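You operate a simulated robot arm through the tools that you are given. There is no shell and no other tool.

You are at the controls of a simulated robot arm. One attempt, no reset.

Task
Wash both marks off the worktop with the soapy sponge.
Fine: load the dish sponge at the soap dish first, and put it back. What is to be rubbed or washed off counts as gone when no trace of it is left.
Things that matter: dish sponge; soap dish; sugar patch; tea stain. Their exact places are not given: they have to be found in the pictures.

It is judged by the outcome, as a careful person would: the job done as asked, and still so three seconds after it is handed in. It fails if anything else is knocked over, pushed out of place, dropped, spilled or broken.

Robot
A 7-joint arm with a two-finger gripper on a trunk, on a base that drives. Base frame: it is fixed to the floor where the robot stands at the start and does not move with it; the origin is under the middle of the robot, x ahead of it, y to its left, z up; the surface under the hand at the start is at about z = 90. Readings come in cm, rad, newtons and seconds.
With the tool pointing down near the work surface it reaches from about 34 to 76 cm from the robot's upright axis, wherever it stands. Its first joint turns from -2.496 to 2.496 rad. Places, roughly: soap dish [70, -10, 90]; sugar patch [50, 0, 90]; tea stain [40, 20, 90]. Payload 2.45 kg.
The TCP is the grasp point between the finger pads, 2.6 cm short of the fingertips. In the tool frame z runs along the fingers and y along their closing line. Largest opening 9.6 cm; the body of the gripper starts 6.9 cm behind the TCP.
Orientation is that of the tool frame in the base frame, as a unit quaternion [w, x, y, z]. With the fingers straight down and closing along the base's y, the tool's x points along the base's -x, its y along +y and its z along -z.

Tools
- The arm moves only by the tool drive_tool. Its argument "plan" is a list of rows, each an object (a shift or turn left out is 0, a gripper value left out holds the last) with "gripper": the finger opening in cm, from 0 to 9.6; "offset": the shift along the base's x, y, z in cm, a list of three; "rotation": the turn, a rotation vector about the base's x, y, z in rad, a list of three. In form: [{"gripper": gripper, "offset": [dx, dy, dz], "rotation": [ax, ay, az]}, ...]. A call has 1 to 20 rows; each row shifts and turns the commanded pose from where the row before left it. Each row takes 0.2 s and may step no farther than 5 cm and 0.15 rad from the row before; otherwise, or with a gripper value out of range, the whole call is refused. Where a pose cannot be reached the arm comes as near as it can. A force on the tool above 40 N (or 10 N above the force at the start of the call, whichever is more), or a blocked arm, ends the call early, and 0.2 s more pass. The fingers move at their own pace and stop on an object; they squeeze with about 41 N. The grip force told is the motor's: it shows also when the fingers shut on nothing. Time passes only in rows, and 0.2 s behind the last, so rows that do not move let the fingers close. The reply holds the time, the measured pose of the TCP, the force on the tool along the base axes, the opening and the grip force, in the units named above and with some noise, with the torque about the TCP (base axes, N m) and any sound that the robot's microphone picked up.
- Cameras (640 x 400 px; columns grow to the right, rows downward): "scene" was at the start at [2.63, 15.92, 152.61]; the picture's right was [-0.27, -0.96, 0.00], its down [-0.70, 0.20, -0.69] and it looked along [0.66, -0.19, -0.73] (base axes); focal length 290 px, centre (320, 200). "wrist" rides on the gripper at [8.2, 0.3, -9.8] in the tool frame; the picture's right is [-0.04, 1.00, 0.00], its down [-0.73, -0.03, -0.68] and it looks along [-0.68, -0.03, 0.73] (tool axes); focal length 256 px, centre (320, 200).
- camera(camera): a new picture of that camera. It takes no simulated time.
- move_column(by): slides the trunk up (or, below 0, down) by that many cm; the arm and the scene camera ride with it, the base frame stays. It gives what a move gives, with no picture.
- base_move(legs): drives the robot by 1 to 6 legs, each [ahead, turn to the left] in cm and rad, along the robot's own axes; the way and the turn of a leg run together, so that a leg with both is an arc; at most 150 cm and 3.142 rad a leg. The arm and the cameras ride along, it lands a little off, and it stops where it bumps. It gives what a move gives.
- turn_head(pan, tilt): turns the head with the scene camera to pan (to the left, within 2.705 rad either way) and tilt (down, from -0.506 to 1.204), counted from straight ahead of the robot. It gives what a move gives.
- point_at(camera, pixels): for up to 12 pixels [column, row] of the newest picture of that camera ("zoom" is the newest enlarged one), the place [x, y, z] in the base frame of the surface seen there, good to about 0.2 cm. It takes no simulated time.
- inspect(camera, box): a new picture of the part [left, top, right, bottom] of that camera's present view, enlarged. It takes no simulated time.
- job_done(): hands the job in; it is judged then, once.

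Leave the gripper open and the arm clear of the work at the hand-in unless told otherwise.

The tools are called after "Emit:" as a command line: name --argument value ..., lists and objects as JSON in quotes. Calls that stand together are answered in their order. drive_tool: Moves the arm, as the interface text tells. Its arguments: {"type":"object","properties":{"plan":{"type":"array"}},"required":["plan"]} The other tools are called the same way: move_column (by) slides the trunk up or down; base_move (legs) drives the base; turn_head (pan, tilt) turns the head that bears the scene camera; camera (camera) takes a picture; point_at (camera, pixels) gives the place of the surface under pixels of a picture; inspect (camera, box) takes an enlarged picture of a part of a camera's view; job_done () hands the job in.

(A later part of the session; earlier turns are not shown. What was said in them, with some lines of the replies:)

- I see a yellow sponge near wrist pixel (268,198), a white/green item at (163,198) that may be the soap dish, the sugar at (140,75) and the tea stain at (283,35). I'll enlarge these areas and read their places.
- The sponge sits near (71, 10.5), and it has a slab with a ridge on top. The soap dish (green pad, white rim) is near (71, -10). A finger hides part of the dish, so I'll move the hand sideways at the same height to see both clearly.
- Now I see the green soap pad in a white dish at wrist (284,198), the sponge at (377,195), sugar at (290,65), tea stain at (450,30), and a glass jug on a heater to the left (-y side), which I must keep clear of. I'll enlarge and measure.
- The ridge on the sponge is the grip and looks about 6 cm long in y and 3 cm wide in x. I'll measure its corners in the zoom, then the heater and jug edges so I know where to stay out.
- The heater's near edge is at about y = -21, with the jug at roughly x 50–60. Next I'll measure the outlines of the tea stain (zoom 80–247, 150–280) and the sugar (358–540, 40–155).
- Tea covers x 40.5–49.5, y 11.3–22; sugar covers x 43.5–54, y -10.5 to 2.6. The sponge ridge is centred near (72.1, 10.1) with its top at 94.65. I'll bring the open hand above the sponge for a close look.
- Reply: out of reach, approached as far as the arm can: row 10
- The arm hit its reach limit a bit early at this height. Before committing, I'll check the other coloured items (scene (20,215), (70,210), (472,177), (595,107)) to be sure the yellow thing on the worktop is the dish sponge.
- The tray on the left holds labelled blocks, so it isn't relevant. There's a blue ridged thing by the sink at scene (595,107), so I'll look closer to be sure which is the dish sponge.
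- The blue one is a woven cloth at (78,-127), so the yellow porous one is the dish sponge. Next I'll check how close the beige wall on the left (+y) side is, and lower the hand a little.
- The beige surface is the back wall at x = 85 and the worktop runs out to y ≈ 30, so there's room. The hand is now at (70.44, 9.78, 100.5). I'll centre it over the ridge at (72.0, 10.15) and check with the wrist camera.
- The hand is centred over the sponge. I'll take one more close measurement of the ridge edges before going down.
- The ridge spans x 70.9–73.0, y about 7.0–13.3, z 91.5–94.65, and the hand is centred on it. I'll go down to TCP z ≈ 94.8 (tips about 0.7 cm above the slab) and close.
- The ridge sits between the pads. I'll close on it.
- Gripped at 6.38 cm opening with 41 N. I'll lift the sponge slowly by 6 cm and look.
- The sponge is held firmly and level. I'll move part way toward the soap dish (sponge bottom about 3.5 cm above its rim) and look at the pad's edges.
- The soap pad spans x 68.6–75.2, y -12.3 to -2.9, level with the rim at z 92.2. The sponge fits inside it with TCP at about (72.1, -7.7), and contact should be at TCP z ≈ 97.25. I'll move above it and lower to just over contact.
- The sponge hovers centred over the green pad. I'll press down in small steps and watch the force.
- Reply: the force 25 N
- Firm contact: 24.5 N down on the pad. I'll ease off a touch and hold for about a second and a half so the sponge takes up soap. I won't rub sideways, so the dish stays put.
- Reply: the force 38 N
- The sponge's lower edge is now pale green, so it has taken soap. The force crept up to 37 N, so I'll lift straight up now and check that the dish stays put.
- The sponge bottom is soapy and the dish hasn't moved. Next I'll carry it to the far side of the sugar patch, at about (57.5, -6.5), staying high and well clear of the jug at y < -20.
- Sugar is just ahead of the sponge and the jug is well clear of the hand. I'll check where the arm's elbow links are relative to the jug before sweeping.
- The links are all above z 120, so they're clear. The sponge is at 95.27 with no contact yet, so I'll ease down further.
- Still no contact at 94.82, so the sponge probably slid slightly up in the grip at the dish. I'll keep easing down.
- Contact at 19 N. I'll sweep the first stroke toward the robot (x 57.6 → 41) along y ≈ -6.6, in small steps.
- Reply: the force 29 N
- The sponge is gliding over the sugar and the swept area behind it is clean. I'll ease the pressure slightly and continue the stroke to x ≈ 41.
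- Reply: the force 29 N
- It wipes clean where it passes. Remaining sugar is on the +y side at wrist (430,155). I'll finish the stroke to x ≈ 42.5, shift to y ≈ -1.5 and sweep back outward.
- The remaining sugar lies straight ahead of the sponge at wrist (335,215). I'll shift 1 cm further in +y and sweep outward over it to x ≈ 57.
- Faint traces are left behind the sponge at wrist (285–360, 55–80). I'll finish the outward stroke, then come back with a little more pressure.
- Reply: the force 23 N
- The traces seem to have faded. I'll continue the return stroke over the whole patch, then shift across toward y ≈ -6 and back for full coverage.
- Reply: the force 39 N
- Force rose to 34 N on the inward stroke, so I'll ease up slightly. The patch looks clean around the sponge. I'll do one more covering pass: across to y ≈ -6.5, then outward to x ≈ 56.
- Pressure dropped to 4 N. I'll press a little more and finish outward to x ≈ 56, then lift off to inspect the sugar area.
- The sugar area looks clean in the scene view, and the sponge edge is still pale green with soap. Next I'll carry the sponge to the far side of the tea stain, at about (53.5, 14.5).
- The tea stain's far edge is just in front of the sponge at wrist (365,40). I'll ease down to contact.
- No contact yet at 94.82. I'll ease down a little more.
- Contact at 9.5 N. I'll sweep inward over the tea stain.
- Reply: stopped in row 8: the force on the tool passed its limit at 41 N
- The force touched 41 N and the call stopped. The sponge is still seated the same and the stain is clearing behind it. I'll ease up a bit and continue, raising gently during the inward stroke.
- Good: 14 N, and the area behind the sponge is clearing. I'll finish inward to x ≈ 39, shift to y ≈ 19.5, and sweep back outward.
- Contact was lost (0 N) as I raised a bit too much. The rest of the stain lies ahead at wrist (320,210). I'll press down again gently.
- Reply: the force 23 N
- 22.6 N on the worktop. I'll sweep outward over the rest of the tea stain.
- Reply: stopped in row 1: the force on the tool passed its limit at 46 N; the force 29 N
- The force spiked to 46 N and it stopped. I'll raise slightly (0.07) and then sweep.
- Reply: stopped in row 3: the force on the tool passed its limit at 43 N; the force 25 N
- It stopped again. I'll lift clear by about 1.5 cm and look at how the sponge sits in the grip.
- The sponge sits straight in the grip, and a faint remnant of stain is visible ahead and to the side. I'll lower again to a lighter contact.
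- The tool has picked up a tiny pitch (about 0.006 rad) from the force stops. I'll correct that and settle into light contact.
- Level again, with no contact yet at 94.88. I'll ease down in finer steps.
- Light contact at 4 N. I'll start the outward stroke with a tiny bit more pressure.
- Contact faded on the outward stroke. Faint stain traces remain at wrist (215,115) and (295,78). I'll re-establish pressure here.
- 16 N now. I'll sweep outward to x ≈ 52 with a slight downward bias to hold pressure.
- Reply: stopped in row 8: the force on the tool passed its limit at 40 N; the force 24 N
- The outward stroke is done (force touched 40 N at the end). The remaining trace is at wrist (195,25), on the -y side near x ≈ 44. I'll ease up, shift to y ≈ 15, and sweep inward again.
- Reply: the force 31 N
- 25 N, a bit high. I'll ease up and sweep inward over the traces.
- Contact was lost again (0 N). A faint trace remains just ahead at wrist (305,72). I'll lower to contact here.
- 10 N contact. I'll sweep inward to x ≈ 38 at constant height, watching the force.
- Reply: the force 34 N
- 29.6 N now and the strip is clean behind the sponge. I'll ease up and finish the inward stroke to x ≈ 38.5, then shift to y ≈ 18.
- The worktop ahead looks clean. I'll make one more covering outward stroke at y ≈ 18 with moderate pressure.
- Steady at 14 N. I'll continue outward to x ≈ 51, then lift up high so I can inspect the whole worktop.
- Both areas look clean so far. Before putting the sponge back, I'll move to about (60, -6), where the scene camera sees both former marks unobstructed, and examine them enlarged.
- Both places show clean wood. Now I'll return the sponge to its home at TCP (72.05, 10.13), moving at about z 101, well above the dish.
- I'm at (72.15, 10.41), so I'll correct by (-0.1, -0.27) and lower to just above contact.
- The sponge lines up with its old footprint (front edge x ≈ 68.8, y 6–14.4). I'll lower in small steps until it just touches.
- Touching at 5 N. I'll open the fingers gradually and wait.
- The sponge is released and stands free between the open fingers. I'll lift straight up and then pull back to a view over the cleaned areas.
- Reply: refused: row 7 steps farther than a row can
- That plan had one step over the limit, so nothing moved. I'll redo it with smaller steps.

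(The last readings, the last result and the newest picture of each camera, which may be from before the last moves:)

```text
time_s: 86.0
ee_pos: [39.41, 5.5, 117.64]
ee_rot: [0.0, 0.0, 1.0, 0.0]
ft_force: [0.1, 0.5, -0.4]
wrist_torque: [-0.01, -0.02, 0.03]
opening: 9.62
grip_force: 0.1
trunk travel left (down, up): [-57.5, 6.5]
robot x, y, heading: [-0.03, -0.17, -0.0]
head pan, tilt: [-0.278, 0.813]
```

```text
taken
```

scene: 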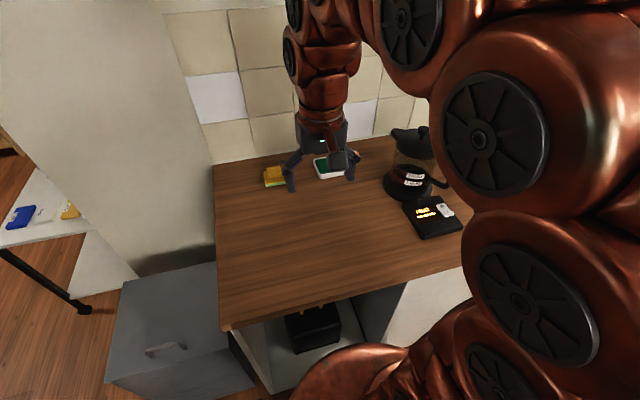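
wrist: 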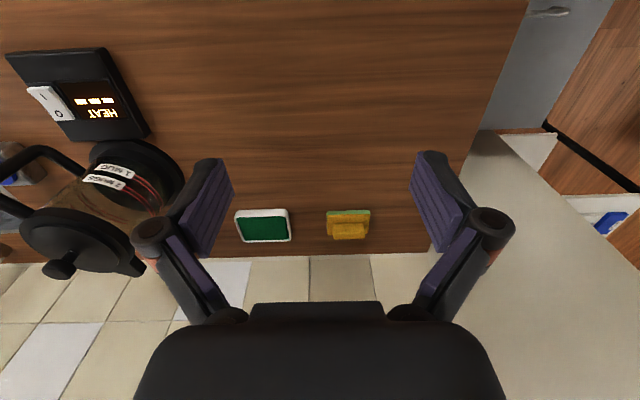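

The worktop looks clean. I'll enlarge the former sugar and tea areas in both cameras, and check the sponge and dish positions.

Emit:
inspect --camera "wrist" --box '[160, 20, 340, 132]'

Emit:
inspect --camera "wrist" --box '[330, 0, 510, 112]'

Emit:
inspect --camera "scene" --box '[220, 195, 400, 307]'

Emit:
inspect --camera "wrist" --box '[220, 180, 400, 292]'

Emit:
point_at --camera "zoom" --pixels '[[385, 115], [530, 108], [395, 200], [515, 200], [450, 190], [60, 115], [245, 110], [75, 215], [250, 215], [150, 160]]'

```text
3.56 times, centred on (250, 76) of wrist
```

zoom: 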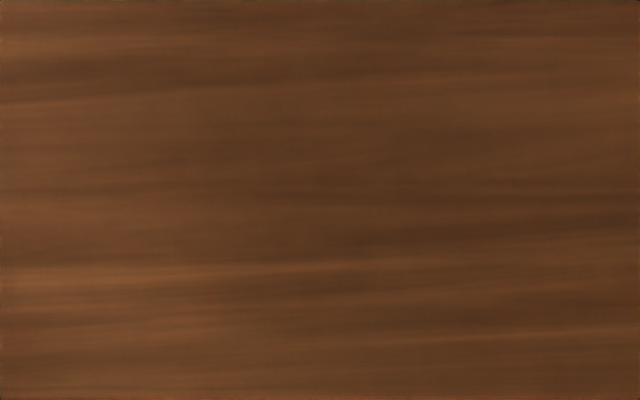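

```text
3.56 times, centred on (420, 56) of wrist
```

zoom: 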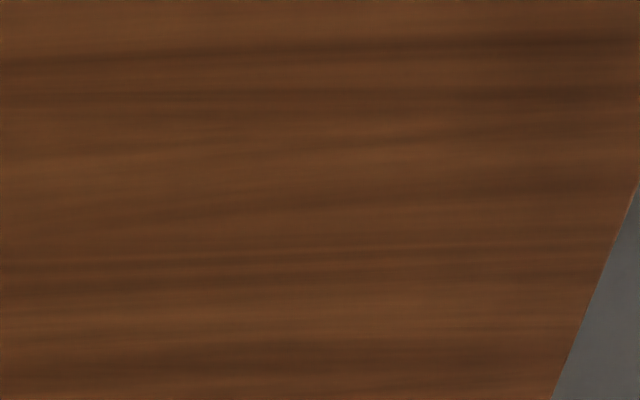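

```text
3.56 times, centred on (310, 251) of scene
```

zoom: 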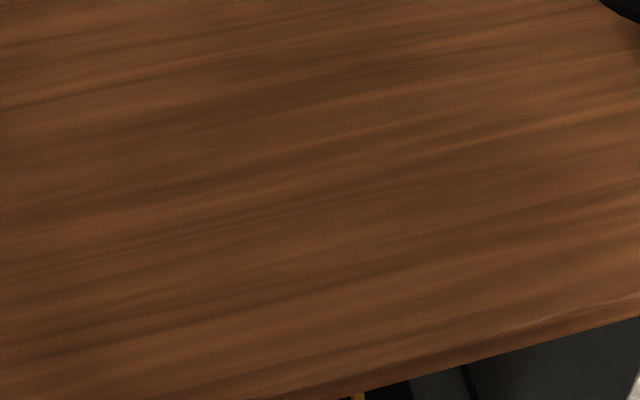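

```text
3.56 times, centred on (310, 236) of wrist
```

zoom: 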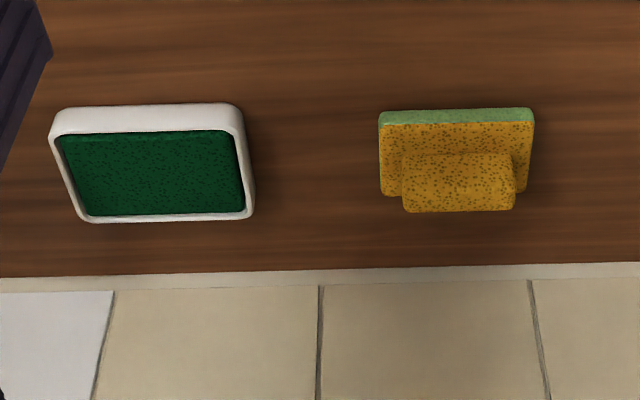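

```text
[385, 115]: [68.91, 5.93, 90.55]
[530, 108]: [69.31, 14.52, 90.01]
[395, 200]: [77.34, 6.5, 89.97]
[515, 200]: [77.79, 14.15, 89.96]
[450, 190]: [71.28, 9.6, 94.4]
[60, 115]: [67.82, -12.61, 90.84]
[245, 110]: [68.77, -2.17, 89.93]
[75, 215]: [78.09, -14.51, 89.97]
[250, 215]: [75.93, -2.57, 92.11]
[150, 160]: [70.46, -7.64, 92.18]
```

Everything looks clean and both objects are where they started. To rule out faint residue, I'll take closer looks: first lower over the sugar area with the open hand (tips still about 10 cm above the top).

Emit:
drive_tool --plan '[{"gripper": 9.6, "offset": [1, -1.5, -2]}, {"offset": [1, -1.5, -2.5]}, {"offset": [1, -1.5, -2.5]}, {"offset": [1, -1.5, -2.5]}, {"offset": [1, -1.5, -2.5]}, {"offset": [0, -1.5, -2]}, {"offset": [0, 0, 0]}]'

Emit:
inspect --camera "wrist" --box '[100, 0, 540, 275]'

Emit:
drive_tool --plan '[{"gripper": 9.6, "offset": [0, 2, 0]}, {"offset": [0, 2.5, 0]}, {"offset": [0, 2.5, 0]}, {"offset": [0, 2.5, 0]}, {"offset": [0, 2.5, 0]}, {"offset": [-0.5, 2.5, 0]}, {"offset": [-0.5, 2.5, 0]}, {"offset": [-0.5, 2.5, 0]}, {"offset": [-0.5, 1.5, 0]}, {"offset": [0, 0, 0]}]'

Emit:
inspect --camera "wrist" --box '[100, 0, 540, 275]'

```text
time_s: 87.6
ee_pos: [44.42, -3.7, 103.77]
ee_rot: [0.0, 0.001, 1.0, 0.001]
ft_force: [-0.4, 0.2, 0.4]
wrist_torque: [0.01, 0.01, 0.03]
opening: 9.62
grip_force: 0.0
trunk travel left (down, up): [-57.5, 6.5]
robot x, y, heading: [0.13, 0.02, -0.0]
head pan, tilt: [-0.278, 0.813]
```

```text
1.45 times, centred on (320, 138) of wrist
```

zoom: 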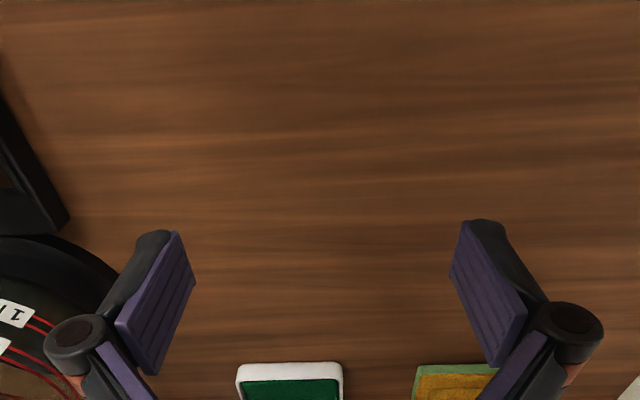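

```text
time_s: 89.8
ee_pos: [42.52, 17.63, 103.52]
ee_rot: [0.0, 0.0, 1.0, 0.001]
ft_force: [0.0, -0.9, -0.7]
wrist_torque: [0.01, 0.01, -0.01]
opening: 9.6
grip_force: 0.0
trunk travel left (down, up): [-57.5, 6.5]
robot x, y, heading: [-0.09, 0.29, 0.003]
head pan, tilt: [-0.278, 0.813]
```

```text
1.45 times, centred on (320, 138) of wrist
```

zoom: 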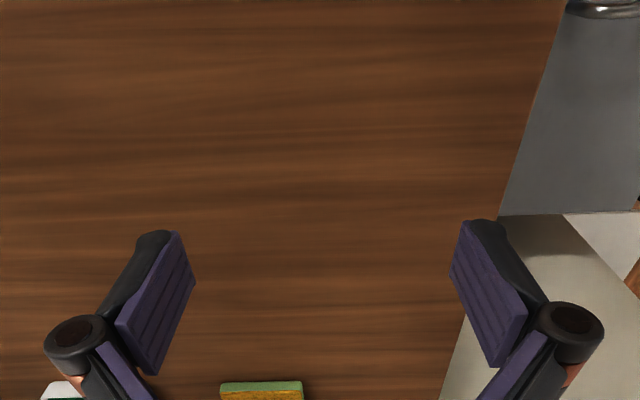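

Clean at close range too. I'll take one last tight zoom on the tea area from here, then raise the arm to a clear place.

Emit:
inspect --camera "wrist" --box '[200, 20, 440, 170]'

Emit:
drive_tool --plan '[{"gripper": 9.6, "offset": [0.5, 0.5, 2]}, {"offset": [0.5, 0.5, 2.5]}, {"offset": [0.5, 0.5, 2.5]}, {"offset": [0.5, 0.5, 2.5]}, {"offset": [0.5, 0.5, 2.5]}, {"offset": [0.5, 0.5, 2.5]}, {"offset": [0, 0, 0]}]'

Emit:
camera --camera "wrist"

Emit:
camera --camera "scene"

```text
2.67 times, centred on (320, 95) of wrist
```

zoom: 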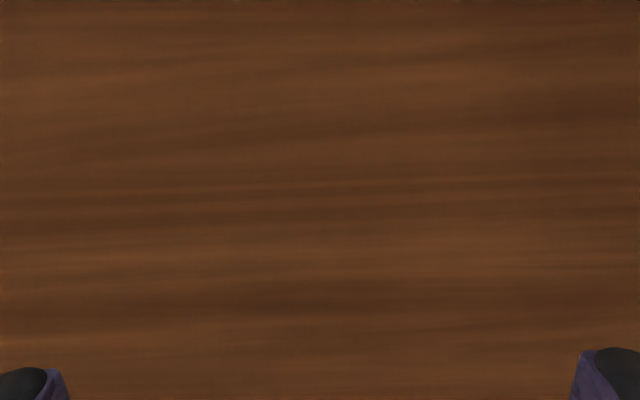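

```text
time_s: 91.4
ee_pos: [45.66, 20.59, 117.99]
ee_rot: [0.0, 0.0, 1.0, 0.001]
ft_force: [0.5, -0.4, -0.5]
wrist_torque: [0.02, 0.0, 0.01]
opening: 9.59
grip_force: 0.0
trunk travel left (down, up): [-57.5, 6.5]
robot x, y, heading: [-0.08, -0.38, 0.003]
head pan, tilt: [-0.278, 0.813]
```

```text
taken
```

wrist: 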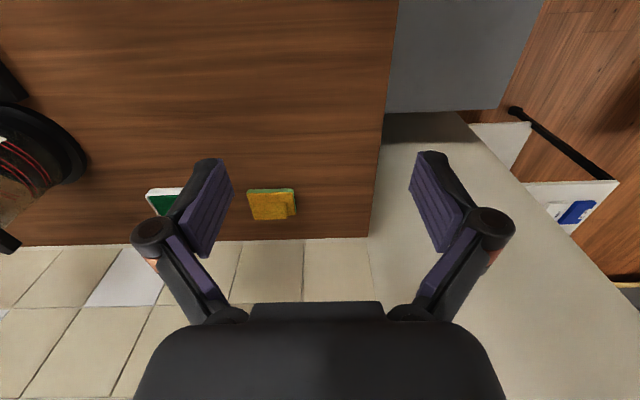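

```text
taken
```

scene: 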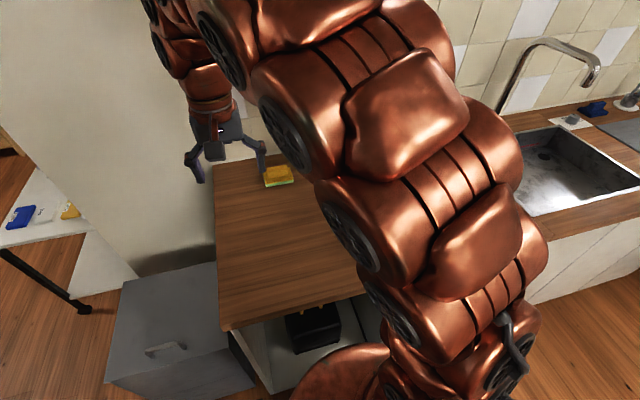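

Both marks are gone. The sponge is back at its original place at wrist (272,203), the soap dish hasn't moved and the jug is untouched. The gripper is open and the arm is clear at about its starting pose, so I'm handing in the job.

Emit:
job_done

```text
The job is handed in.
```

I washed both the sugar patch and the tea stain off the worktop and handed the job in. Enlarged pictures from both cameras showed no trace of either mark.

- **Soap:** I pressed the sponge onto the soap dish first. Its underside turned pale green, and the dish didn't move.
- **Force:** While I was wiping the tea stain, the force limit (about 40 N) stopped the arm four times. I eased off each time and finished the strokes; nothing shifted.
- **Sponge:** It is back where it started, within a few millimetres.
- **Rest of the worktop:** I kept clear of the jug and heater. The gripper is open and the arm is back near its starting position.
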